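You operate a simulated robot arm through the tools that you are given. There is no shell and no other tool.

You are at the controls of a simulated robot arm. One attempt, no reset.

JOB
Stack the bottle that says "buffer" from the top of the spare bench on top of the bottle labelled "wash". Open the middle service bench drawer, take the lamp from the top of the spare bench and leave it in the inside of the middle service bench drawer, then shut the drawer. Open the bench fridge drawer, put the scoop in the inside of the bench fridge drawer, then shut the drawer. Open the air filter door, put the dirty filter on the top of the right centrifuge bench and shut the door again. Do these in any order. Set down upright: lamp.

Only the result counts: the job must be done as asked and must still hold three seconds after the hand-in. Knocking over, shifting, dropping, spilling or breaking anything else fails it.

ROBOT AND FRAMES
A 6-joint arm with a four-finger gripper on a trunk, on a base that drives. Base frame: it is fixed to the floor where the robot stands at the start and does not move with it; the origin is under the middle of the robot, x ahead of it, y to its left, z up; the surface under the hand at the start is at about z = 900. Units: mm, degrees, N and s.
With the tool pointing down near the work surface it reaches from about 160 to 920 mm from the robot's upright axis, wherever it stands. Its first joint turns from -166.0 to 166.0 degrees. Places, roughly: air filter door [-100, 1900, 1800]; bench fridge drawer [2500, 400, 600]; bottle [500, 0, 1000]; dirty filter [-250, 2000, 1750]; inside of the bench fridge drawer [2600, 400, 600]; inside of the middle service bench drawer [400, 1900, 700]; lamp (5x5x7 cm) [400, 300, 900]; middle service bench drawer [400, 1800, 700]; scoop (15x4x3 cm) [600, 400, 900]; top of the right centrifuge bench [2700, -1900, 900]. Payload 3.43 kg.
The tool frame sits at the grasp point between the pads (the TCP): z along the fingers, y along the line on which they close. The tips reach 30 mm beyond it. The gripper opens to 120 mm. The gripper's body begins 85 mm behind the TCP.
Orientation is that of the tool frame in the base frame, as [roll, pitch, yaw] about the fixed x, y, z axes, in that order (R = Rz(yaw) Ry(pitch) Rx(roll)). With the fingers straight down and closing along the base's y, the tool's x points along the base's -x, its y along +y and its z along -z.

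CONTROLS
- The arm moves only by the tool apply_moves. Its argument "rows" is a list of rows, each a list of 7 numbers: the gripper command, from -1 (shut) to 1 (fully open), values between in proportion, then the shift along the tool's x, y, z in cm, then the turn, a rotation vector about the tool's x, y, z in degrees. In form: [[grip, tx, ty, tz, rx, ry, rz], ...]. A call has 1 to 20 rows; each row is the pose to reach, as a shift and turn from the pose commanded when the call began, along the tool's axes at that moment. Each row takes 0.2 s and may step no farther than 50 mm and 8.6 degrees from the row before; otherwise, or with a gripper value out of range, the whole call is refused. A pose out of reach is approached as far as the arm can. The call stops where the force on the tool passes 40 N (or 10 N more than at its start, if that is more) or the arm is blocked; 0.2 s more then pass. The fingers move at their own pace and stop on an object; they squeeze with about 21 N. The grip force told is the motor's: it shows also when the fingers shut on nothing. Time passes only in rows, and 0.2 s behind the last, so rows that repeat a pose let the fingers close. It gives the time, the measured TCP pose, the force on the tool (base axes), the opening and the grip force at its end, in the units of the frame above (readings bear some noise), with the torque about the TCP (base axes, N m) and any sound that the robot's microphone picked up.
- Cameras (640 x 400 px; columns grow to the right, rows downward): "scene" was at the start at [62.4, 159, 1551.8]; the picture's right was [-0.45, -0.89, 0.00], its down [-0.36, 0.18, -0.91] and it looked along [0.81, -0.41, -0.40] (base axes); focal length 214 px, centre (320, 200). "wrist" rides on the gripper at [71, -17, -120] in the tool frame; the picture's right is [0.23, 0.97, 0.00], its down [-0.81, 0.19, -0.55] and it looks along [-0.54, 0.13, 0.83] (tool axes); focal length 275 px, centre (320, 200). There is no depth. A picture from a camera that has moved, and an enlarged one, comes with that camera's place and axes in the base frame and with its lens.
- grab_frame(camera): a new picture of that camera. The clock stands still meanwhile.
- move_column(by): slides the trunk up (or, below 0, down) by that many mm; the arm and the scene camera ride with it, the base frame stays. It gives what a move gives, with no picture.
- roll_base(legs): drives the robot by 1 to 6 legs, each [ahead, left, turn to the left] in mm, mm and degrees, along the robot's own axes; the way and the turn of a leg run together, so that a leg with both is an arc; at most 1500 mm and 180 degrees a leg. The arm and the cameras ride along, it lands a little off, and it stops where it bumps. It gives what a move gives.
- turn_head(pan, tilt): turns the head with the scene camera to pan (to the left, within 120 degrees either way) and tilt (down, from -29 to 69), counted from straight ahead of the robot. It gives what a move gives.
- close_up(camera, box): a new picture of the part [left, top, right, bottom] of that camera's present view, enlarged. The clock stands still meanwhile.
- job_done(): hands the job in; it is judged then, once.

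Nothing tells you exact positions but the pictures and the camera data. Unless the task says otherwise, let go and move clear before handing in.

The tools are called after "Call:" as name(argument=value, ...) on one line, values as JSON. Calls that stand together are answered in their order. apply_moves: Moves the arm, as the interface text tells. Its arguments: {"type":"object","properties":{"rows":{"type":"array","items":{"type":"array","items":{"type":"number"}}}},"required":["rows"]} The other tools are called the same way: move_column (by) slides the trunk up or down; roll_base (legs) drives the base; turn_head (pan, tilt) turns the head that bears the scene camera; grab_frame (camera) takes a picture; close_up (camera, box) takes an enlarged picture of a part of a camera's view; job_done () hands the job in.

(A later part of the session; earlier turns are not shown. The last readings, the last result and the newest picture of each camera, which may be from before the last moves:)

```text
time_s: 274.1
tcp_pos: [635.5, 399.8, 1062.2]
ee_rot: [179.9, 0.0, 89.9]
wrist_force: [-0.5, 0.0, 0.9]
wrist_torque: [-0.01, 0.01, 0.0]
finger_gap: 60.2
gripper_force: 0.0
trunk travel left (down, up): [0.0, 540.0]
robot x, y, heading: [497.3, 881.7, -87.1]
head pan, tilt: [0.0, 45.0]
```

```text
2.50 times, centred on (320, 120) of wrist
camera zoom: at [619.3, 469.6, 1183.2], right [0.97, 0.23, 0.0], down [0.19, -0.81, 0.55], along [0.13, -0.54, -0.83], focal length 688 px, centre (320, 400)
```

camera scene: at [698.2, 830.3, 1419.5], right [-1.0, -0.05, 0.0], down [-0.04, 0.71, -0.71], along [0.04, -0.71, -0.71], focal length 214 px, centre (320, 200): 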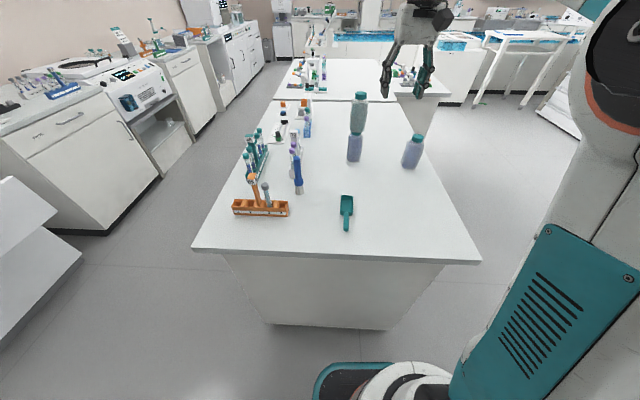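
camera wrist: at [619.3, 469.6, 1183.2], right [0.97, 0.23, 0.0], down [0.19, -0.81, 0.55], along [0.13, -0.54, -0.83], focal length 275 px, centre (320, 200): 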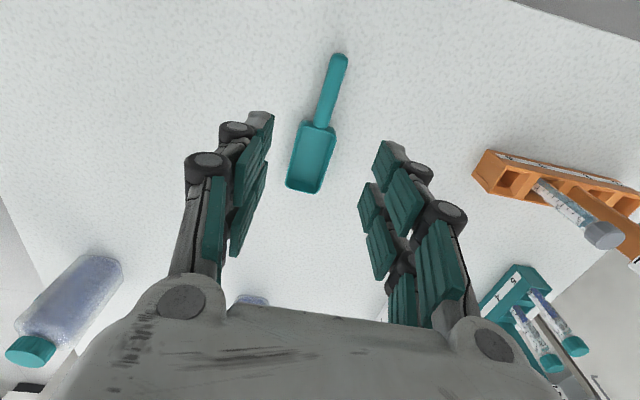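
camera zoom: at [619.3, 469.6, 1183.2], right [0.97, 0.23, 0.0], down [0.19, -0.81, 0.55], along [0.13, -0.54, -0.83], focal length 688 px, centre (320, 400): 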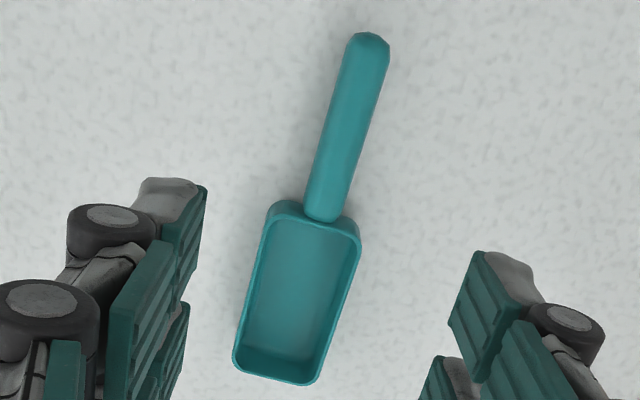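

Handle axis is at x ≈ 641. I'll shift 5 mm, descend to z≈937 and grip the handle near the bowl.

Call:
apply_moves(rows=[[0, 0.1, 0.5, 3, 0, 0, 0], [0, 0.1, 0.5, 6, 0, 0, 0], [0, 0.1, 0.5, 9, 0, 0, 0], [0, 0.1, 0.5, 11.5, 0, 0, 0], [0, 0.1, 0.5, 12.6, 0, 0, 0], [0, 0.1, 0.5, 12.6, 0, 0, 0]])

Call:
grab_frame(camera="wrist")

```text
time_s: 275.6
tcp_pos: [642.5, 398.2, 935.5]
ee_rot: [180.0, 0.0, 89.9]
wrist_force: [0.7, 0.6, -0.7]
wrist_torque: [0.02, 0.01, 0.01]
finger_gap: 60.2
gripper_force: 0.2
trunk travel left (down, up): [0.0, 540.0]
robot x, y, heading: [495.5, 884.2, -87.2]
head pan, tilt: [0.0, 45.0]
```

```text
taken
camera wrist: at [627.1, 469.4, 1056.2], right [0.97, 0.23, 0.0], down [0.19, -0.81, 0.55], along [0.13, -0.54, -0.83], focal length 275 px, centre (320, 200)
```

wrist: 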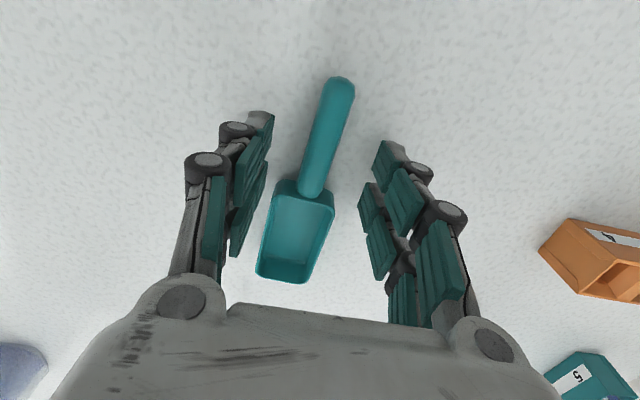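

Call:
apply_moves(rows=[[-0.5, 0, 0, 0, 0, 0, 0], [-1, 0, 0, 0, 0, 0, 0], [-1, 0, 0, 0, 0, 0, 0], [-1, 0, 0, 0, 0, 0, 0]])

Call:
grab_frame(camera="wrist")

```text
time_s: 276.6
tcp_pos: [643.7, 398.5, 935.7]
ee_rot: [179.9, 0.0, 89.9]
wrist_force: [-0.3, 0.3, 0.1]
wrist_torque: [-0.03, 0.0, 0.01]
finger_gap: 38.9
gripper_force: 21.2
trunk travel left (down, up): [0.0, 540.0]
robot x, y, heading: [497.3, 882.1, -87.2]
head pan, tilt: [0.0, 45.0]
```

```text
taken
camera wrist: at [627.0, 469.5, 1056.4], right [0.97, 0.23, 0.0], down [0.19, -0.81, 0.55], along [0.13, -0.54, -0.83], focal length 275 px, centre (320, 200)
```

wrist: 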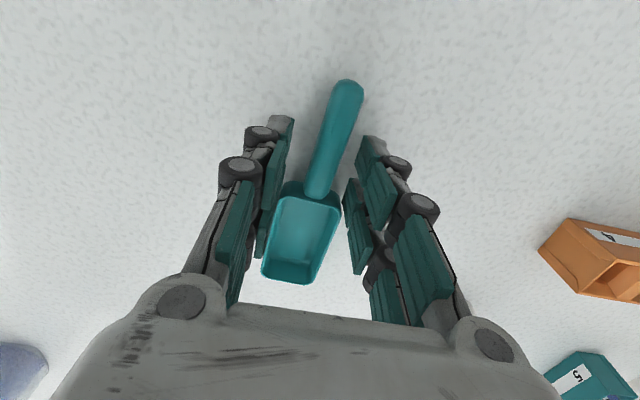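

The fingers caught the bowl's rear corners only. I'll reopen, shift 45 mm to the middle of the bowl and grip it squarely there.

Call:
apply_moves(rows=[[0, 0, 0, 0, 0, 0, 0], [0, 0, 0, 0, 0, 0, 0], [0, -2, 0, 0, 0, 0, 0], [0, -4.6, -0.2, 0, 0, 0, 0], [0, -4.6, -0.2, 0, 0, 0, 0]])

Call:
grab_frame(camera="wrist")

```text
time_s: 277.8
tcp_pos: [638.6, 351.9, 936.2]
ee_rot: [179.9, 0.0, 90.0]
wrist_force: [-0.8, -0.4, -0.8]
wrist_torque: [0.02, 0.01, -0.01]
finger_gap: 60.1
gripper_force: 0.1
trunk travel left (down, up): [0.0, 540.0]
robot x, y, heading: [497.1, 880.6, -87.1]
head pan, tilt: [0.0, 45.0]
```

```text
taken
camera wrist: at [623.2, 422.7, 1056.5], right [0.97, 0.23, 0.0], down [0.19, -0.81, 0.55], along [0.13, -0.54, -0.83], focal length 275 px, centre (320, 200)
```

wrist: 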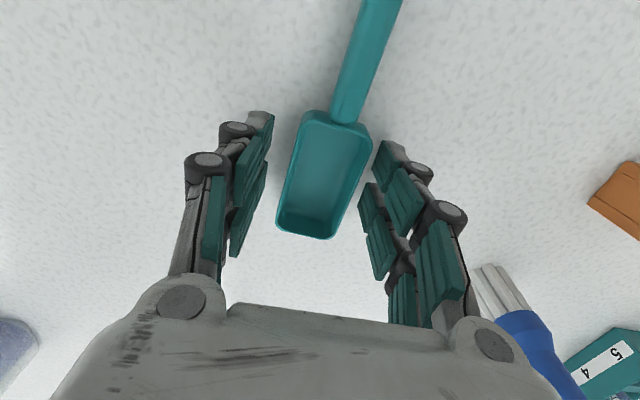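

Call:
apply_moves(rows=[[-0.2, 0, 0, 0.2, 0, 0, 0], [-1, 0, 0, 0.2, 0, 0, 0], [-1, 0, 0, 0.2, 0, 0, 0], [-1, 0, 0, 0.2, 0, 0, 0]])

Call:
grab_frame(camera="wrist")

```text
time_s: 278.8
tcp_pos: [639.4, 351.2, 933.5]
ee_rot: [179.9, -0.1, 90.1]
wrist_force: [-0.9, 0.7, 0.1]
wrist_torque: [0.0, -0.05, 0.06]
finger_gap: 39.6
gripper_force: 20.8
trunk travel left (down, up): [0.0, 540.0]
robot x, y, heading: [498.3, 878.9, -87.0]
head pan, tilt: [0.0, 45.0]
```

```text
taken
camera wrist: at [623.9, 423.3, 1054.0], right [0.97, 0.23, 0.0], down [0.19, -0.81, 0.55], along [0.13, -0.54, -0.83], focal length 275 px, centre (320, 200)
```

wrist: 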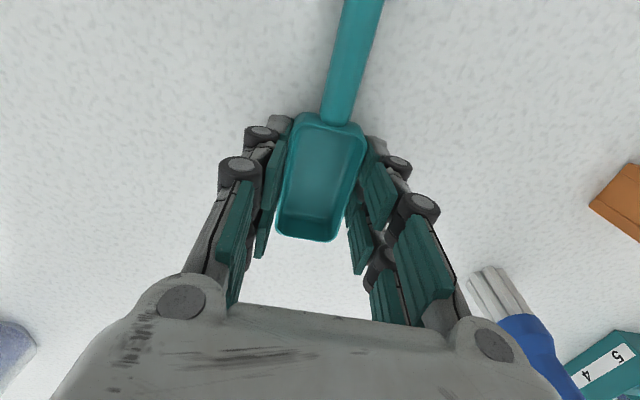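

The bowl is gripped (39.6 mm). Lift slowly and check.

Call:
apply_moves(rows=[[-1, 0, 0, -0.7, 0, 0, 0], [-1, 0, 0, -2, 0, 0, 0], [-1, 0, 0, -4.5, 0, 0, 0], [-1, 0, 0, -8, 0, 0, 0], [-1, 0, 0, -12, 0, 0, 0], [-1, 0, 0, -16.5, 0, 0, 0], [-1, 0, 0, -21, 0, 0, 0], [-1, 0, 0, -25.5, 0, 0, 0], [-1, 0, 0, -30, 0, 0, 0], [-1, 0, 0, -30, 0, 0, 0]])

Call:
grab_frame(camera="wrist")

Call:
grab_frame(camera="scene")

```text
time_s: 280.9
tcp_pos: [639.6, 356.2, 1233.1]
ee_rot: [179.9, 0.0, 90.1]
wrist_force: [0.0, 0.4, 0.3]
wrist_torque: [0.0, -0.02, 0.0]
finger_gap: 39.1
gripper_force: 20.9
trunk travel left (down, up): [0.0, 540.0]
robot x, y, heading: [492.7, 882.4, -87.2]
head pan, tilt: [0.0, 45.0]
```

```text
taken
camera wrist: at [622.6, 427.7, 1354.0], right [0.97, 0.23, 0.0], down [0.19, -0.81, 0.55], along [0.13, -0.54, -0.83], focal length 275 px, centre (320, 200)
```

wrist: 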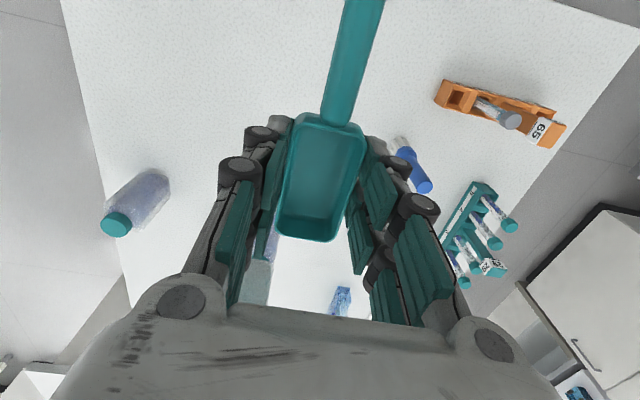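

```text
taken
camera scene: at [653.3, 833.3, 1435.3], right [-0.89, 0.46, 0.0], down [0.26, 0.5, -0.83], along [-0.38, -0.73, -0.56], focal length 214 px, centre (320, 200)
```

scene: 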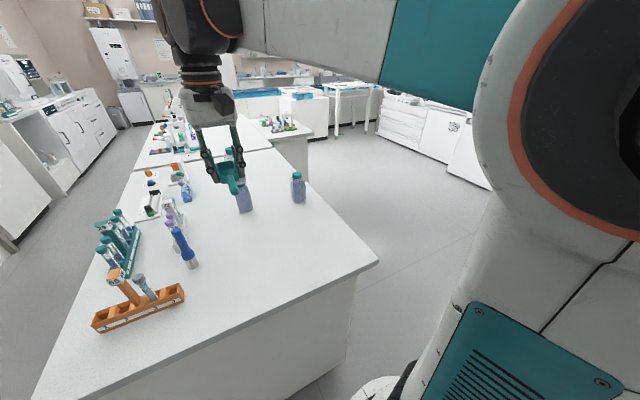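

The scoop is held firmly. Drive back to the fridge.

Call:
roll_base(legs=[[0, 0, 87.1], [1000, 0, 0], [0, -440, 0]])

Call:
turn_head(pan=0, tilt=40)

Call:
grab_frame(camera="scene")

Call:
grab_frame(camera="wrist")

```text
time_s: 292.2
tcp_pos: [2029.1, 560.0, 1232.7]
ee_rot: [179.9, 0.0, 176.4]
wrist_force: [0.4, -0.1, -0.1]
wrist_torque: [-0.01, 0.0, 0.01]
finger_gap: 39.1
gripper_force: 21.0
trunk travel left (down, up): [0.0, 540.0]
robot x, y, heading: [1496.6, 447.4, -0.5]
head pan, tilt: [0.0, 45.0]
```

```text
time_s: 292.8
tcp_pos: [2029.4, 558.2, 1233.9]
ee_rot: [179.9, 0.0, 176.5]
wrist_force: [0.1, 0.2, 0.6]
wrist_torque: [-0.03, -0.03, 0.01]
finger_gap: 38.8
gripper_force: 20.9
trunk travel left (down, up): [0.0, 540.0]
robot x, y, heading: [1499.8, 446.4, -0.5]
head pan, tilt: [0.0, 40.0]
```

```text
taken
camera scene: at [1553.2, 602.3, 1433.5], right [-0.52, -0.85, 0.0], down [-0.5, 0.3, -0.81], along [0.69, -0.43, -0.58], focal length 214 px, centre (320, 200)
```

scene: 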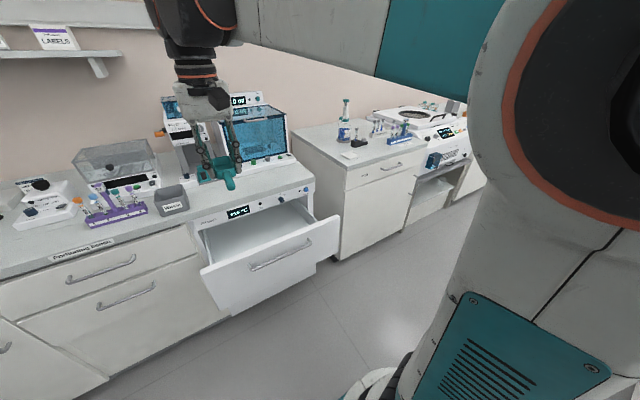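

```text
taken
camera wrist: at [1957.4, 545.7, 1353.6], right [-0.17, 0.99, 0.0], down [0.82, 0.14, 0.55], along [0.55, 0.1, -0.83], focal length 275 px, centre (320, 200)
```

wrist: 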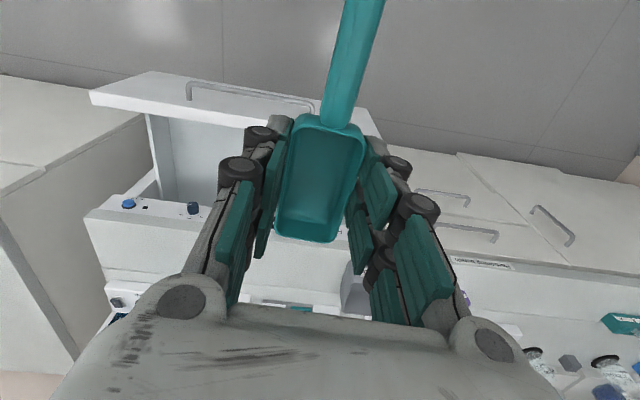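

I'm in front of the open fridge drawer. I'll move ahead 80 mm, then turn the hand 90° and bring the scoop over the drawer opening.

Call:
roll_base(legs=[[80, 0, 0.5]])

Call:
apply_moves(rows=[[-1, -1.6, -1.3, 1, 0, 0, 8.3], [-1, -3.2, -2.6, 4, 0, 0, 16.6], [-1, -4.8, -3.9, 7.5, 0, 0, 24.9], [-1, -6.4, -5.2, 11, 0, 0, 33.2], [-1, -8, -6.4, 15, 0, 0, 41.5], [-1, -9.7, -7.7, 19, 0, 0, 49.8], [-1, -11.3, -9, 23, 0, 0, 58.1], [-1, -12.9, -10.3, 27, 0, 0, 66.4], [-1, -14.5, -11.6, 30.5, 0, 0, 74.7], [-1, -16.1, -12.9, 33.3, 0, 0, 83], [-1, -16.1, -12.9, 33.3, 0, 0, 83]])

Call:
turn_head(pan=-5, tilt=40)

Call:
grab_frame(camera="scene")

Call:
grab_frame(camera="wrist")

```text
time_s: 293.9
tcp_pos: [2109.8, 564.2, 1233.3]
ee_rot: [180.0, 0.0, 177.0]
wrist_force: [-0.6, 0.6, -0.8]
wrist_torque: [0.0, -0.02, 0.03]
finger_gap: 39.2
gripper_force: 20.7
trunk travel left (down, up): [0.0, 540.0]
robot x, y, heading: [1578.4, 444.6, 0.4]
head pan, tilt: [0.0, 40.0]
```

```text
time_s: 296.3
tcp_pos: [2262.7, 428.9, 898.7]
ee_rot: [179.9, 0.0, 93.9]
wrist_force: [0.6, 0.0, -0.4]
wrist_torque: [0.0, 0.03, 0.0]
finger_gap: 39.1
gripper_force: 21.0
trunk travel left (down, up): [0.0, 540.0]
robot x, y, heading: [1579.9, 448.5, 0.1]
head pan, tilt: [0.0, 40.0]
```

```text
time_s: 296.9
tcp_pos: [2261.7, 428.7, 899.3]
ee_rot: [180.0, -0.1, 94.0]
wrist_force: [0.5, -0.1, -0.1]
wrist_torque: [0.0, 0.02, 0.02]
finger_gap: 39.2
gripper_force: 20.7
trunk travel left (down, up): [0.0, 540.0]
robot x, y, heading: [1577.1, 449.0, -0.1]
head pan, tilt: [-5.0, 40.0]
```

```text
taken
camera scene: at [1643.6, 640.3, 1426.7], right [-0.09, -1.0, 0.0], down [-0.64, 0.06, -0.77], along [0.76, -0.07, -0.64], focal length 214 px, centre (320, 200)
```

scene: 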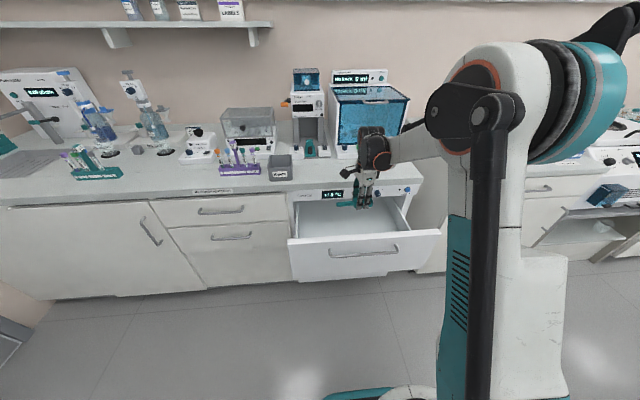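

```text
taken
camera wrist: at [2240.6, 498.2, 1020.7], right [0.95, 0.3, 0.0], down [0.25, -0.8, 0.55], along [0.16, -0.53, -0.83], focal length 275 px, centre (320, 200)
```

wrist: 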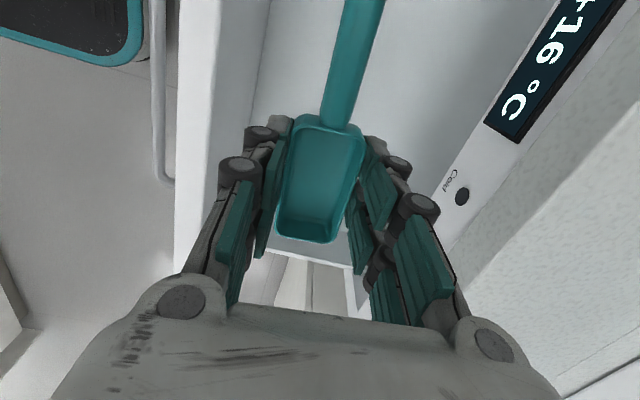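

I'll shift 16 mm toward the fridge for palm clearance, then lower into the drawer.

Call:
apply_moves(rows=[[-1, -0.1, 1.6, 1, 0, 0, 0], [-1, -0.1, 1.6, 5, 0, 0, 0], [-1, -0.1, 1.6, 9, 0, 0, 0], [-1, -0.1, 1.6, 13, 0, 0, 0], [-1, -0.1, 1.6, 17, 0, 0, 0], [-1, -0.1, 1.6, 20, 0, 0, 0], [-1, -0.1, 1.6, 20, 0, 0, 0]])

Call:
grab_frame(camera="scene")

Call:
grab_frame(camera="wrist")

```text
time_s: 298.6
tcp_pos: [2279.0, 426.8, 699.1]
ee_rot: [-180.0, 0.0, 94.0]
wrist_force: [-0.3, -0.3, -0.1]
wrist_torque: [-0.01, 0.0, 0.0]
finger_gap: 39.1
gripper_force: 21.1
trunk travel left (down, up): [0.0, 540.0]
robot x, y, heading: [1580.4, 450.7, 0.2]
head pan, tilt: [-5.0, 40.0]
```

```text
taken
camera scene: at [1643.9, 640.3, 1426.7], right [-0.09, -1.0, 0.0], down [-0.64, 0.06, -0.77], along [0.76, -0.07, -0.64], focal length 214 px, centre (320, 200)
```

scene: 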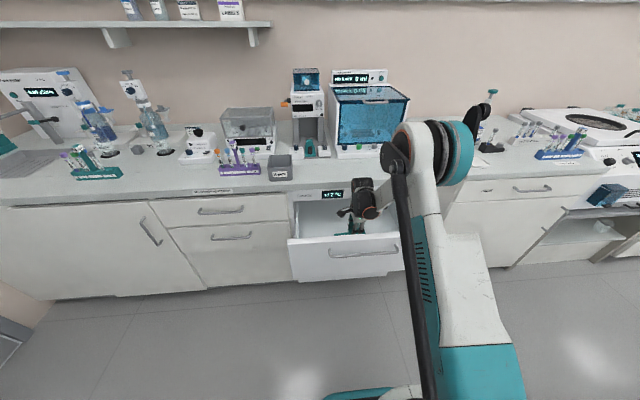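

```text
taken
camera wrist: at [2257.4, 495.9, 820.7], right [0.95, 0.3, 0.0], down [0.25, -0.8, 0.55], along [0.16, -0.53, -0.83], focal length 275 px, centre (320, 200)
```

wrist: 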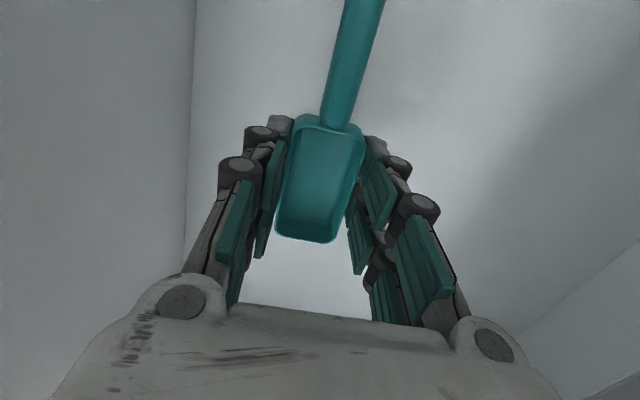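

Call:
close_up(camera="scene", box=[280, 160, 440, 290])

Call:
apply_moves(rows=[[-1, 0, 0, 1, 0, 0, 0], [-1, 0, 0, 2, 0, 0, 0], [-1, 0, 0, 3, 0, 0, 0], [-1, 0, 0, 3.5, 0, 0, 0], [-1, 0, 0, 3.5, 0, 0, 0]])

```text
3.08 times, centred on (360, 225) of scene
camera zoom: at [1643.9, 640.3, 1426.7], right [-0.09, -1.0, 0.0], down [-0.64, 0.06, -0.77], along [0.76, -0.07, -0.64], focal length 660 px, centre (197, 123)
```

zoom: 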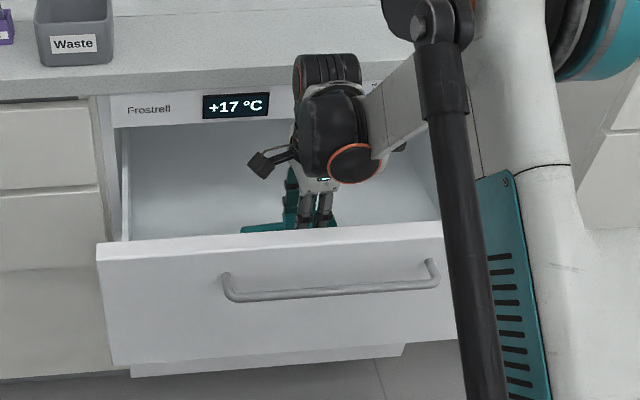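

```text
time_s: 299.8
tcp_pos: [2279.4, 425.6, 664.3]
ee_rot: [180.0, -0.2, 94.1]
wrist_force: [-0.4, 0.4, -0.4]
wrist_torque: [0.0, 0.02, 0.0]
finger_gap: 39.2
gripper_force: 21.2
trunk travel left (down, up): [0.0, 540.0]
robot x, y, heading: [1579.6, 447.8, -0.2]
head pan, tilt: [-5.0, 40.0]
```

Call:
apply_moves(rows=[[-1, 0, 0, 0.5, 0, 0, 0], [-1, 0, 0, 1, 0, 0, 0], [-1, 0, 0, 1.5, 0, 0, 0], [-1, 0, 0, 1.5, 0, 0, 0]])

Call:
close_up(camera="scene", box=[280, 160, 440, 290])

Call:
grab_frame(camera="wrist")

```text
time_s: 300.8
tcp_pos: [2279.4, 425.0, 648.3]
ee_rot: [-179.9, -0.1, 94.1]
wrist_force: [-0.4, 0.1, -0.8]
wrist_torque: [-0.01, -0.02, 0.0]
finger_gap: 38.7
gripper_force: 20.8
trunk travel left (down, up): [0.0, 540.0]
robot x, y, heading: [1579.0, 447.5, -0.1]
head pan, tilt: [-5.0, 40.0]
```

```text
3.08 times, centred on (360, 225) of scene
camera zoom: at [1643.7, 640.3, 1426.7], right [-0.09, -1.0, 0.0], down [-0.64, 0.06, -0.77], along [0.76, -0.07, -0.64], focal length 660 px, centre (197, 123)
```

zoom: 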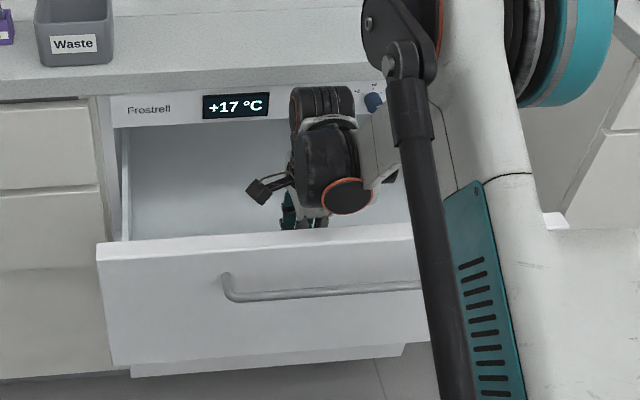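

```text
taken
camera wrist: at [2258.9, 495.4, 770.0], right [0.95, 0.3, 0.0], down [0.25, -0.8, 0.55], along [0.16, -0.53, -0.83], focal length 275 px, centre (320, 200)
```

wrist: 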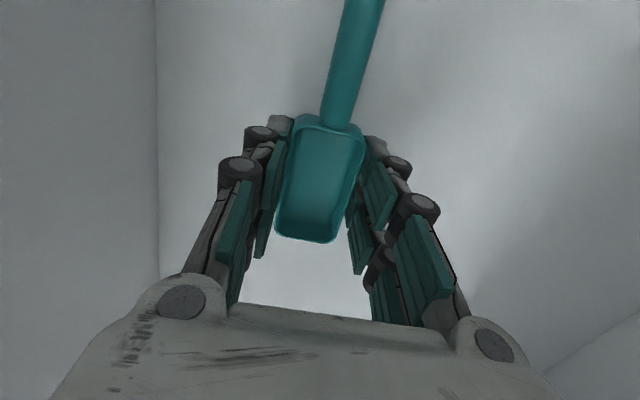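

Call:
apply_moves(rows=[[-1, 0, 0, 0.4, 0, 0, 0], [-1, 0, 0, 0.8, 0, 0, 0], [-1, 0, 0, 0.8, 0, 0, 0]])

```text
time_s: 301.6
tcp_pos: [2280.4, 427.0, 643.7]
ee_rot: [-180.0, 0.0, 94.0]
wrist_force: [0.4, 0.4, -0.1]
wrist_torque: [-0.04, 0.01, -0.03]
finger_gap: 39.0
gripper_force: 21.1
trunk travel left (down, up): [0.0, 540.0]
robot x, y, heading: [1576.1, 445.8, 0.2]
head pan, tilt: [-5.0, 40.0]
```

Call:
apply_moves(rows=[[-1, 0, 0, 0.4, 0, 0, 0], [-1, 0, 0, 0.8, 0, 0, 0], [-1, 0, 0, 0.8, 0, 0, 0]])

```text
time_s: 302.4
tcp_pos: [2281.8, 427.6, 634.8]
ee_rot: [180.0, -0.1, 94.0]
wrist_force: [0.1, 1.0, -0.4]
wrist_torque: [0.0, -0.03, 0.03]
finger_gap: 39.0
gripper_force: 20.8
trunk travel left (down, up): [0.0, 540.0]
robot x, y, heading: [1579.6, 448.2, 0.1]
head pan, tilt: [-5.0, 40.0]
```

Call:
apply_moves(rows=[[-1, 0, 0, 0.4, 0, 0, 0], [-1, 0, 0, 0.8, 0, 0, 0], [-1, 0, 0, 0.8, 0, 0, 0]])

Call:
close_up(camera="scene", box=[280, 160, 440, 290])

```text
time_s: 303.0
tcp_pos: [2279.3, 427.9, 630.4]
ee_rot: [179.8, -0.1, 93.9]
wrist_force: [1.0, 0.8, 30.5]
wrist_torque: [-0.03, 0.04, 0.03]
finger_gap: 39.3
gripper_force: 21.4
trunk travel left (down, up): [0.0, 540.0]
robot x, y, heading: [1579.8, 448.1, 0.2]
head pan, tilt: [-5.0, 40.0]
stopped in row 3: the force on the tool passed its limit at 41 N (the readings are from after the stop); the commanded pose is now the measured one
```

```text
3.08 times, centred on (360, 225) of scene
camera zoom: at [1641.2, 640.4, 1427.1], right [-0.09, -1.0, 0.0], down [-0.64, 0.06, -0.77], along [0.76, -0.07, -0.64], focal length 660 px, centre (197, 123)
```

zoom: 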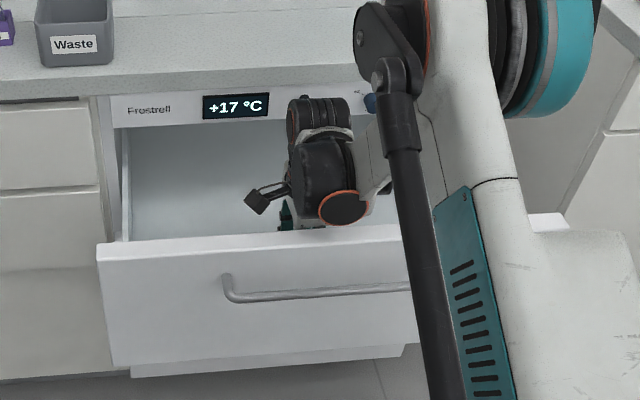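

The scoop has reached the drawer floor. Ease up 2 mm, open, and rise.

Call:
apply_moves(rows=[[-1, 0, 0, -0.2, 0, 0, 0], [-1, 0, 0, -0.2, 0, 0, 0], [-0.2, 0, 0, -0.2, 0, 0, 0], [0, 0, 0, -0.2, 0, 0, 0], [0, 0, 0, -0.2, 0, 0, 0]])

Call:
grab_frame(camera="wrist")

Call:
apply_moves(rows=[[0, 0, 0, -2, 0, 0, 0], [0, 0, 0, -5.5, 0, 0, 0], [0, 0, 0, -10, 0, 0, 0], [0, 0, 0, -14.5, 0, 0, 0], [0, 0, 0, -19, 0, 0, 0], [0, 0, 0, -23.5, 0, 0, 0], [0, 0, 0, -28, 0, 0, 0], [0, 0, 0, -32.5, 0, 0, 0], [0, 0, 0, -37, 0, 0, 0], [0, 0, 0, -41, 0, 0, 0], [0, 0, 0, -41, 0, 0, 0]])

Call:
grab_frame(camera="wrist")

Call:
grab_frame(camera="scene")

```text
time_s: 304.2
tcp_pos: [2281.5, 427.6, 631.9]
ee_rot: [180.0, 0.0, 94.0]
wrist_force: [0.1, 0.8, -0.3]
wrist_torque: [0.02, 0.01, 0.01]
finger_gap: 60.2
gripper_force: 0.0
trunk travel left (down, up): [0.0, 540.0]
robot x, y, heading: [1577.4, 446.5, 0.0]
head pan, tilt: [-5.0, 40.0]
```

```text
taken
camera wrist: at [2259.9, 496.6, 751.9], right [0.95, 0.3, 0.0], down [0.25, -0.8, 0.55], along [0.17, -0.53, -0.83], focal length 275 px, centre (320, 200)
```

wrist: 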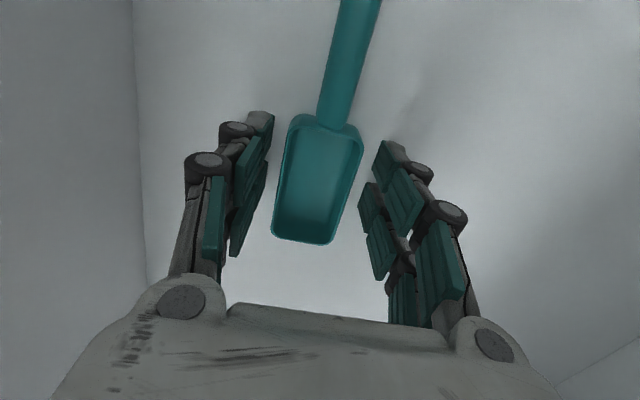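

```text
time_s: 306.6
tcp_pos: [2279.7, 425.5, 1041.2]
ee_rot: [-180.0, -0.2, 94.0]
wrist_force: [-0.1, 0.3, 0.6]
wrist_torque: [0.03, 0.0, 0.03]
finger_gap: 60.1
gripper_force: 0.0
trunk travel left (down, up): [0.0, 540.0]
robot x, y, heading: [1580.3, 445.4, 0.3]
head pan, tilt: [-5.0, 40.0]
```

```text
taken
camera wrist: at [2258.8, 495.4, 1161.7], right [0.95, 0.3, 0.0], down [0.25, -0.8, 0.55], along [0.17, -0.53, -0.83], focal length 275 px, centre (320, 200)
```

wrist: 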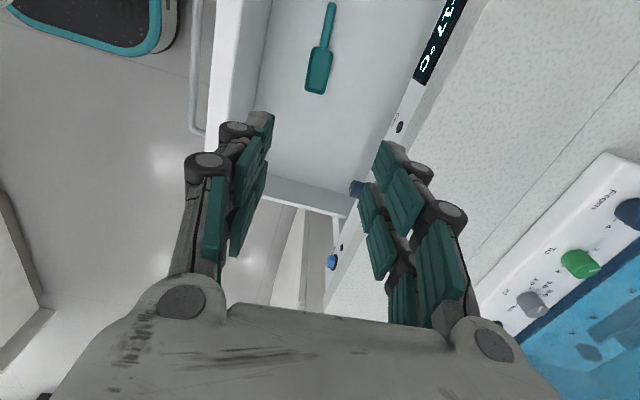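

```text
taken
camera scene: at [1643.3, 640.3, 1426.7], right [-0.09, -1.0, 0.0], down [-0.64, 0.06, -0.77], along [0.76, -0.07, -0.64], focal length 214 px, centre (320, 200)
```

scene: 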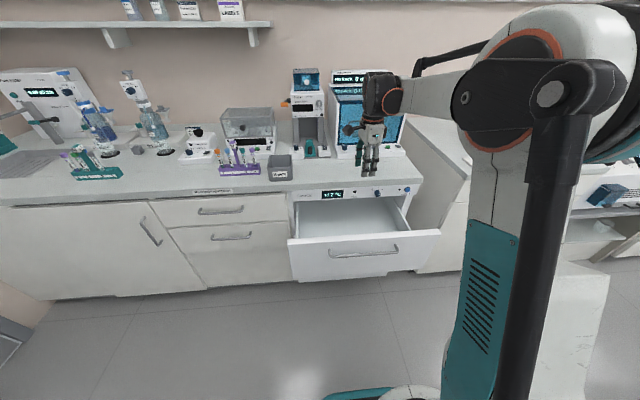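

The scoop lies in the drawer. Now close the fingers, go in front of the handle and push the drawer shut.

Call:
apply_moves(rows=[[-1, 0.4, -3.7, 0, 0, 0, -7.9], [-1, 0.8, -7.3, 0, 0, 0, -15.8], [-1, 1.2, -11, 0, 0, 0, -23.7], [-1, 1.5, -14.6, 0, 0, 0, -31.6], [-1, 1.9, -18.3, 0, 0, 0, -39.5], [-1, 2.3, -21.9, 0, 0, 0, -47.4], [-1, 2.3, -21.9, 4, 0, 0, -55.3], [-1, 2.3, -21.9, 8, 0, 0, -63.2], [-1, 2.3, -21.9, 12, 0, 0, -71.1], [-1, 2.3, -21.9, 16, 0, 0, -79], [-1, 2.3, -21.9, 20, 0, 0, -86], [-1, 2.3, -21.9, 24, 0, 0, -86], [-1, 2.3, -21.9, 27.3, 0, 0, -86], [-1, 2.3, -21.9, 27.3, 0, 0, -86]])

Call:
grab_frame(camera="wrist")

Call:
grab_frame(camera="scene")

```text
time_s: 309.6
tcp_pos: [2061.0, 435.3, 769.4]
ee_rot: [179.9, 0.0, -180.0]
wrist_force: [-0.4, -0.3, -0.3]
wrist_torque: [0.01, 0.04, 0.01]
finger_gap: 0.0
gripper_force: 21.6
trunk travel left (down, up): [0.0, 540.0]
robot x, y, heading: [1579.3, 447.8, 0.4]
head pan, tilt: [-5.0, 40.0]
```

```text
taken
camera wrist: at [1989.8, 417.6, 888.9], right [-0.23, 0.97, 0.0], down [0.81, 0.19, 0.55], along [0.54, 0.13, -0.83], focal length 275 px, centre (320, 200)
```

wrist: 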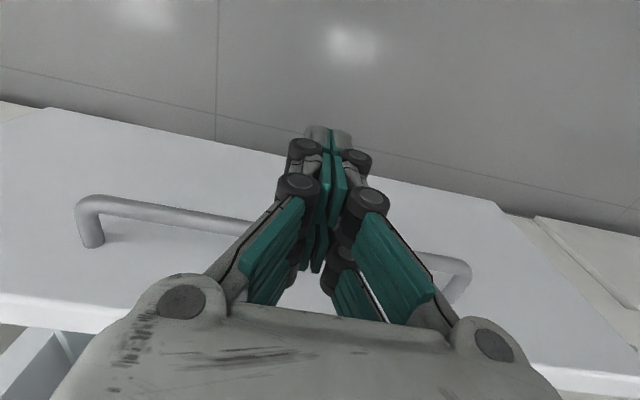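

```text
taken
camera scene: at [1643.9, 640.3, 1426.7], right [-0.09, -1.0, 0.0], down [-0.64, 0.06, -0.77], along [0.76, -0.07, -0.64], focal length 214 px, centre (320, 200)
```

scene: 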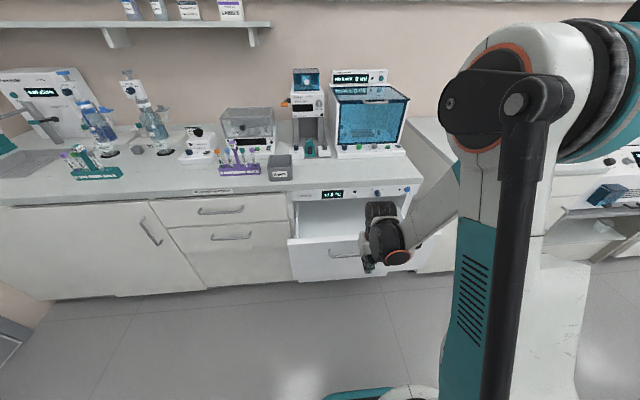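

Call:
apply_moves(rows=[[-1, -2, 0, 0, 0, 0, 0], [-1, -4, 0, 0, 0, 0, 0], [-1, -6, 0, 0, 0, 0, 0], [-1, -8, 0, 0, 0, 0, 0], [-1, -10, 0, 0, 0, 0, 0], [-1, -12, 0, 0, 0, 0, 0], [-1, -14, 0, 0, 0, 0, 0], [-1, -16, 0, 0, 0, 0, 0], [-1, -18, 0, 0, 0, 0, 0], [-1, -20, 0, 0, 0, 0, 0], [-1, -21.5, 0, 0, 0, 0, 0], [-1, -23, 0, 0, 0, 0, 0], [-1, -24.2, 0, 0, 0, 0, 0], [-1, -25.2, 0, 0, 0, 0, 0], [-1, -26, 0, 0, 0, 0, 0], [-1, -26.6, 0, 0, 0, 0, 0], [-1, -27, 0, 0, 0, 0, 0]])

Call:
grab_frame(camera="wrist")

Call:
close_up(camera="scene", box=[270, 160, 450, 300])

```text
time_s: 312.8
tcp_pos: [2314.4, 434.8, 766.1]
ee_rot: [179.9, -0.7, 180.0]
wrist_force: [-11.8, 0.8, -1.9]
wrist_torque: [-0.06, 0.24, 0.03]
finger_gap: 6.2
gripper_force: 33.8
trunk travel left (down, up): [0.0, 540.0]
robot x, y, heading: [1575.9, 446.6, 0.0]
head pan, tilt: [-5.0, 40.0]
stopped in row 16: the force on the tool passed its limit at 52 N (the readings are from after the stop); the commanded pose is now the measured one
```

```text
taken
camera wrist: at [2245.7, 416.9, 887.9], right [-0.23, 0.97, 0.0], down [0.82, 0.19, 0.54], along [0.53, 0.13, -0.84], focal length 275 px, centre (320, 200)
```

wrist: 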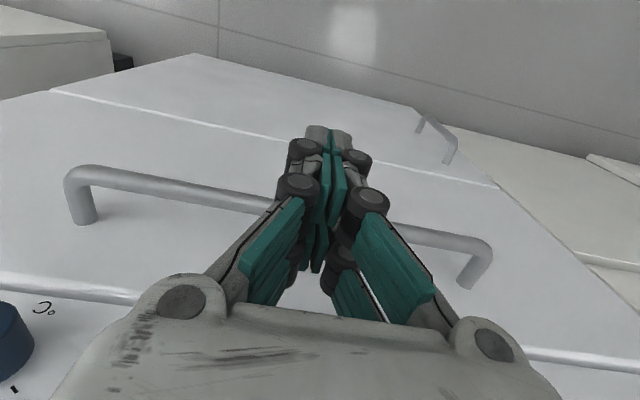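

```text
2.86 times, centred on (360, 230) of scene
camera zoom: at [1642.3, 640.3, 1426.8], right [-0.09, -1.0, 0.0], down [-0.64, 0.06, -0.77], along [0.76, -0.07, -0.64], focal length 613 px, centre (206, 114)
```

zoom: 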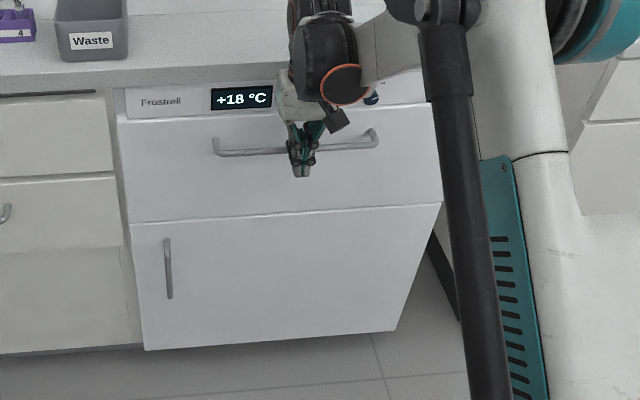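

The drawer reached its stop. Back off and verify it's shut.

Call:
apply_moves(rows=[[-1, 2, 0, 0, 0, 0, 0], [-1, 5, 0, -1, 0, 0, 0], [-1, 8.5, 0, -3, 0, 0, 0], [-1, 11, 0, -7, 0, 0, 0], [-1, 13, 0, -11, 0, 0, 0], [-1, 14, 0, -15.5, 0, 0, 0], [-1, 14, 0, -20, 0, 0, 0], [-1, 14, 0, -24.5, 0, 0, 0], [-1, 14, 0, -29, 0, 0, 0], [-1, 14, 0, -33.5, 0, 0, 0], [-1, 14, 0, -38, 0, 0, 0], [-1, 14, 0, -42.5, 0, 0, 0], [-1, 14, 0, -46, 0, 0, 0], [-1, 14, 0, -46, 0, 0, 0]])

Call:
grab_frame(camera="scene")

Call:
close_up(camera="scene", box=[270, 160, 450, 300])

```text
time_s: 315.8
tcp_pos: [2178.7, 432.3, 1230.6]
ee_rot: [179.8, -0.6, -180.0]
wrist_force: [-0.5, -0.7, 0.7]
wrist_torque: [-0.02, -0.02, 0.0]
finger_gap: 0.1
gripper_force: 33.7
trunk travel left (down, up): [0.0, 540.0]
robot x, y, heading: [1582.6, 449.3, 0.1]
head pan, tilt: [-5.0, 40.0]
```

```text
taken
camera scene: at [1643.0, 640.3, 1426.7], right [-0.09, -1.0, 0.0], down [-0.64, 0.06, -0.77], along [0.76, -0.07, -0.64], focal length 214 px, centre (320, 200)
```

scene: 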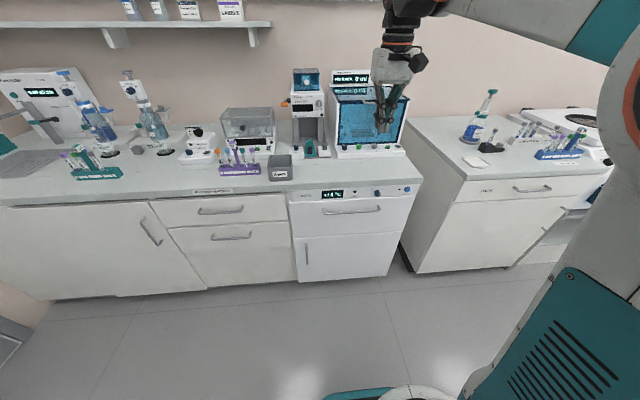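

```text
2.86 times, centred on (360, 230) of scene
camera zoom: at [1643.0, 640.3, 1426.7], right [-0.09, -1.0, 0.0], down [-0.64, 0.06, -0.77], along [0.76, -0.07, -0.64], focal length 613 px, centre (206, 114)
```

zoom: 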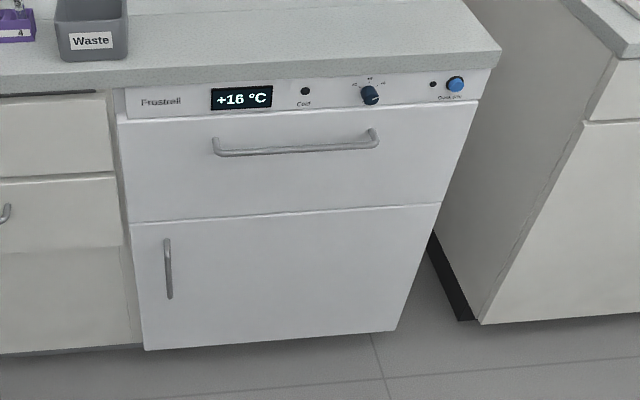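

The fridge drawer is shut and already cooling again (+16 °C). Last task: shut the air filter door. Driving back to the service bench.

Call:
roll_base(legs=[[0, 430, 0], [0, 0, 90], [0, 1000, 0], [0, 530, 0]])

Call:
turn_head(pan=15, tilt=5)

Call:
grab_frame(camera="scene")

```text
time_s: 329.8
tcp_pos: [89.4, 1505.2, 1229.8]
ee_rot: [179.9, -0.6, -92.7]
wrist_force: [-0.2, 0.8, -0.1]
wrist_torque: [0.0, 0.01, 0.0]
finger_gap: 0.2
gripper_force: 33.6
trunk travel left (down, up): [0.0, 540.0]
robot x, y, heading: [49.6, 905.7, 87.3]
head pan, tilt: [-5.0, 40.0]
```

```text
time_s: 330.8
tcp_pos: [88.7, 1506.1, 1227.7]
ee_rot: [179.9, -0.7, -92.7]
wrist_force: [0.2, 0.1, 0.0]
wrist_torque: [-0.01, 0.01, 0.0]
finger_gap: 0.0
gripper_force: 33.2
trunk travel left (down, up): [0.0, 540.0]
robot x, y, heading: [47.7, 905.6, 87.6]
head pan, tilt: [15.0, 5.0]
```

```text
taken
camera scene: at [-173.9, 986.6, 1482.4], right [0.98, 0.21, 0.0], down [0.02, -0.09, -1.0], along [-0.21, 0.97, -0.09], focal length 214 px, centre (320, 200)
```

scene: 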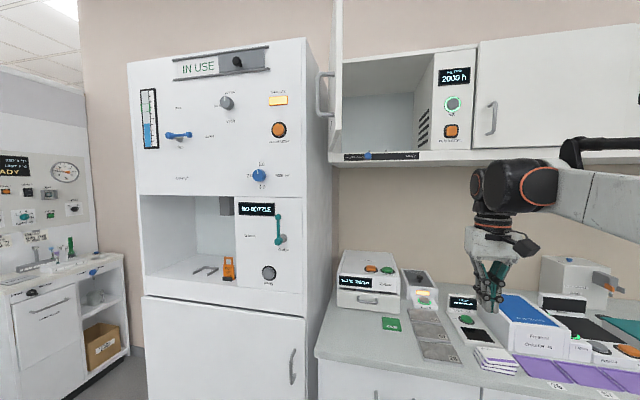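

I'll square up, raise the trunk, and point the hand forward again.

Call:
roll_base(legs=[[0, 0, 3.3]])

Call:
move_column(by=400)

Call:
apply_moves(rows=[[-0.4, 0, 0, 0, 0, -8.2, 0], [-0.4, 0, 0, 0, 0, -16.4, 0], [-0.4, 0, 0, 0, 0, -24.6, 0], [-0.4, 0, 0, 0, 0, -32.8, 0], [-0.4, 0, 0, 0, 0, -41, 0], [-0.4, 0, 0, 0, 0, -49.2, 0], [-0.4, 0, 0, 0, 0, -57.4, 0], [-0.4, 0, 0, 0, 0, -65.6, 0], [-0.4, 0, 0, 0, 0, -73.8, 0], [-0.4, 0, 0, 0, 0, -82, 0], [-0.4, 0, 0, 0, 0, -89.4, 0], [-0.4, 0, 0, 0, 0, -89.4, 0]])

Call:
turn_head(pan=0, tilt=10)

Call:
grab_frame(camera="scene")

Call:
grab_frame(camera="wrist")

```text
time_s: 331.6
tcp_pos: [54.9, 1507.6, 1229.2]
ee_rot: [179.8, -0.6, -89.3]
wrist_force: [-0.3, -1.0, 0.0]
wrist_torque: [0.01, 0.01, -0.03]
finger_gap: 0.1
gripper_force: 33.8
trunk travel left (down, up): [0.0, 540.0]
robot x, y, heading: [49.4, 907.7, 90.8]
head pan, tilt: [15.0, 5.0]
```

```text
time_s: 335.4
tcp_pos: [54.2, 1506.7, 1628.8]
ee_rot: [179.9, -0.6, -89.3]
wrist_force: [-0.2, 0.2, 0.3]
wrist_torque: [0.01, -0.02, 0.0]
finger_gap: 0.1
gripper_force: 33.9
trunk travel left (down, up): [-400.0, 140.0]
robot x, y, heading: [48.5, 905.5, 90.7]
head pan, tilt: [15.0, 5.0]
```

```text
time_s: 338.0
tcp_pos: [53.1, 1507.2, 1627.9]
ee_rot: [178.9, 86.7, -90.0]
wrist_force: [0.4, 0.1, 0.5]
wrist_torque: [0.0, -0.01, 0.02]
finger_gap: 35.7
gripper_force: 0.0
trunk travel left (down, up): [-400.0, 140.0]
robot x, y, heading: [45.2, 908.0, 90.5]
head pan, tilt: [15.0, 5.0]
```

```text
time_s: 338.8
tcp_pos: [53.2, 1508.5, 1629.5]
ee_rot: [178.7, 86.6, -90.3]
wrist_force: [-1.4, -1.2, 0.0]
wrist_torque: [0.03, 0.0, -0.01]
finger_gap: 36.1
gripper_force: 0.1
trunk travel left (down, up): [-400.0, 140.0]
robot x, y, heading: [45.2, 909.3, 91.0]
head pan, tilt: [0.0, 10.0]
```

```text
taken
camera scene: at [-154.8, 977.9, 1874.3], right [1.0, 0.02, 0.0], down [0.0, -0.18, -0.98], along [-0.02, 0.98, -0.18], focal length 214 px, centre (320, 200)
```

scene: 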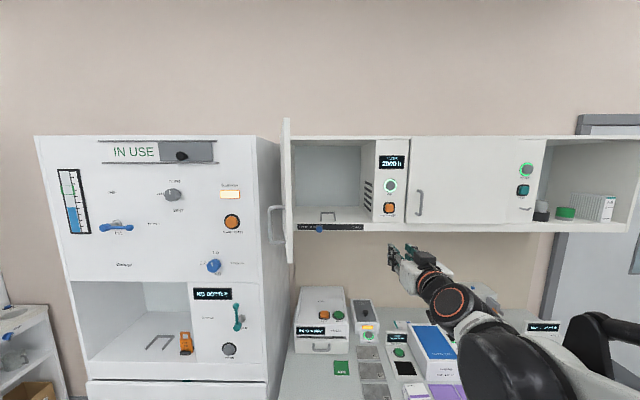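

```text
taken
camera wrist: at [72.6, 1383.6, 1565.5], right [-0.97, -0.03, -0.23], down [-0.18, -0.51, 0.84], along [-0.14, 0.86, 0.49], focal length 275 px, centre (320, 200)
```

wrist: 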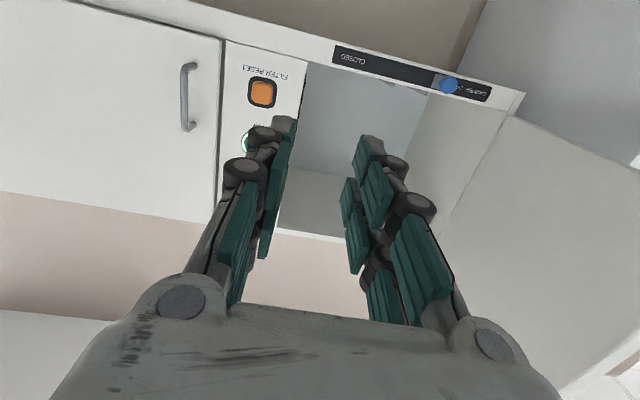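

Call:
apply_moves(rows=[[-0.2, -0.9, 2, -3.5, 0, -3.2, 0], [-0.2, -1.8, 6.2, -3.5, 0, -3.2, 0], [-0.2, -2.7, 10.4, -3.5, 0, -3.2, 0], [-0.2, -3.6, 14.6, -3.5, 0, -3.2, 0], [-0.2, -4.5, 18.8, -3.5, 0, -3.2, 0], [-0.2, -5.4, 23, -3.5, 0, -3.2, 0], [-0.2, -6.3, 27.2, -3.5, 0, -3.2, 0], [-0.2, -7, 31.4, -3.5, 0, -3.2, 0], [-0.2, -7, 35.5, -3.5, 0, -3.2, 0], [-0.2, -7, 35.5, -3.5, 0, -3.2, 0]])

Call:
grab_frame(camera="wrist")

Call:
grab_frame(camera="scene")

```text
time_s: 341.0
tcp_pos: [-301.2, 1470.8, 1700.4]
ee_rot: [3.2, 88.0, 93.8]
wrist_force: [0.6, -0.6, 0.3]
wrist_torque: [0.01, -0.01, 0.02]
finger_gap: 48.1
gripper_force: 0.0
out of reach, approached as far as the arm can: row 1
trunk travel left (down, up): [-400.0, 140.0]
robot x, y, heading: [45.7, 904.0, 90.7]
head pan, tilt: [0.0, 10.0]
```

```text
taken
camera wrist: at [-281.8, 1352.0, 1624.8], right [-0.97, 0.0, -0.23], down [-0.18, -0.58, 0.79], along [-0.14, 0.81, 0.57], focal length 275 px, centre (320, 200)
```

wrist: 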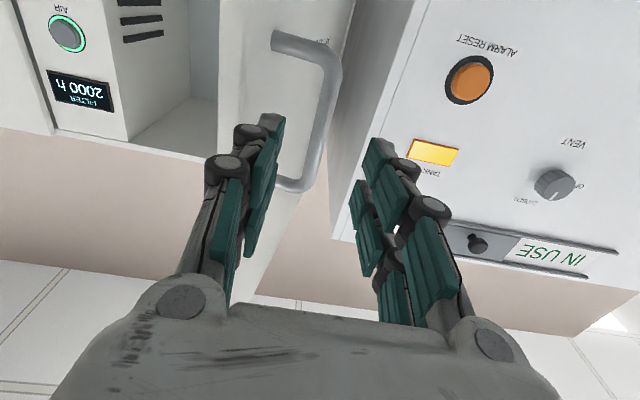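

```text
taken
camera scene: at [-154.9, 977.3, 1876.6], right [1.0, 0.03, 0.0], down [0.0, -0.15, -0.99], along [-0.03, 0.99, -0.15], focal length 214 px, centre (320, 200)
```

scene: 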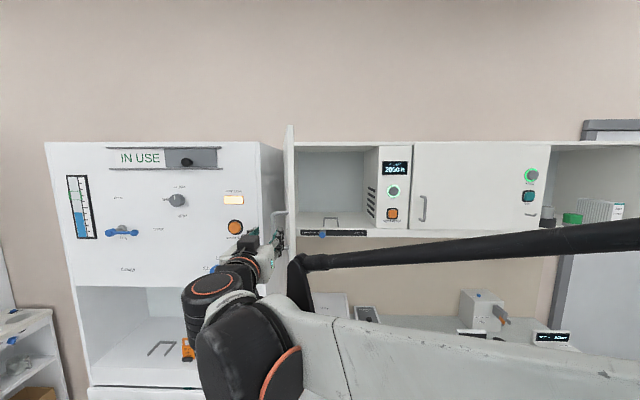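

The handle bar is right between the fingers. I'll straighten slightly, shift 4 mm, and roll the base ahead 72 mm so the bar sits in the grip.

Call:
apply_moves(rows=[[-0.2, 0, 0.4, 0, 0, 2, 0], [-0.2, 0, 0.4, 0, 0, 2, 0]])

Call:
roll_base(legs=[[72, 0, 0]])

Call:
grab_frame(camera="wrist")

```text
time_s: 341.6
tcp_pos: [-307.0, 1470.7, 1700.8]
ee_rot: [125.5, 90.0, -143.9]
wrist_force: [0.1, -0.6, -0.4]
wrist_torque: [0.03, 0.02, 0.02]
finger_gap: 47.9
gripper_force: 0.0
trunk travel left (down, up): [-400.0, 140.0]
robot x, y, heading: [47.2, 905.5, 90.6]
head pan, tilt: [0.0, 10.0]
```

```text
time_s: 342.6
tcp_pos: [-307.2, 1545.1, 1700.6]
ee_rot: [144.5, 90.0, -124.8]
wrist_force: [-0.4, 0.9, 0.2]
wrist_torque: [0.0, 0.05, -0.03]
finger_gap: 48.2
gripper_force: 0.1
trunk travel left (down, up): [-400.0, 140.0]
robot x, y, heading: [49.5, 978.9, 90.7]
head pan, tilt: [0.0, 10.0]
```

```text
taken
camera wrist: at [-287.8, 1423.3, 1628.8], right [-0.97, -0.01, -0.23], down [-0.18, -0.55, 0.81], along [-0.14, 0.83, 0.54], focal length 275 px, centre (320, 200)
```

wrist: 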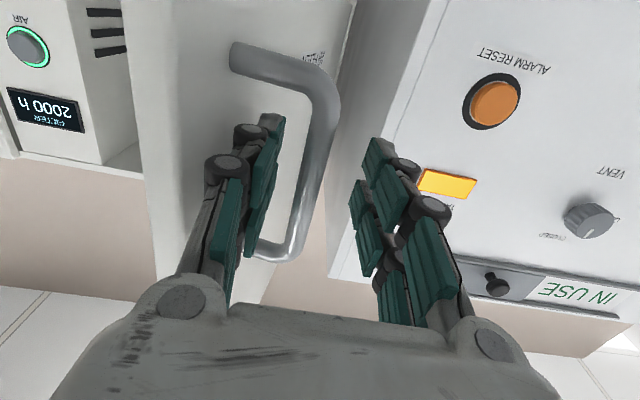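

Call:
apply_moves(rows=[[-0.7, 0, 0, 0, 0, 0, 0], [-1, 0, 0, 0, 0, 0, 0], [-1, 0, 0, 0, 0, 0, 0], [-1, 0, 0, 0, 0, 0, 0]])

Call:
grab_frame(camera="wrist")

```text
time_s: 343.6
tcp_pos: [-307.0, 1542.4, 1701.3]
ee_rot: [94.5, 90.0, -174.7]
wrist_force: [-0.7, 2.1, 3.2]
wrist_torque: [0.58, -0.13, 0.0]
finger_gap: 11.2
gripper_force: 43.8
trunk travel left (down, up): [-400.0, 140.0]
robot x, y, heading: [47.1, 979.2, 90.4]
head pan, tilt: [0.0, 10.0]
```

```text
taken
camera wrist: at [-287.5, 1421.5, 1629.6], right [-0.97, -0.01, -0.23], down [-0.18, -0.55, 0.81], along [-0.14, 0.83, 0.54], focal length 275 px, centre (320, 200)
```

wrist: 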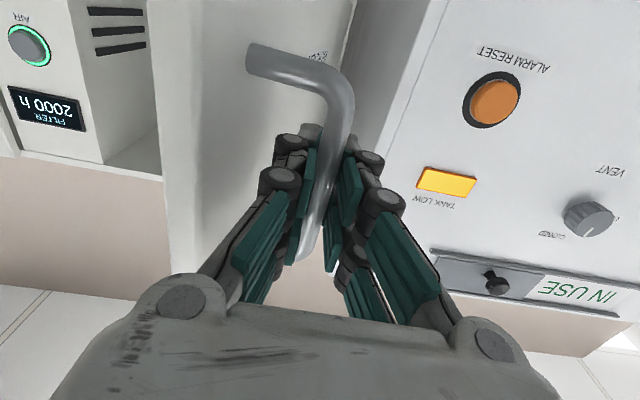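

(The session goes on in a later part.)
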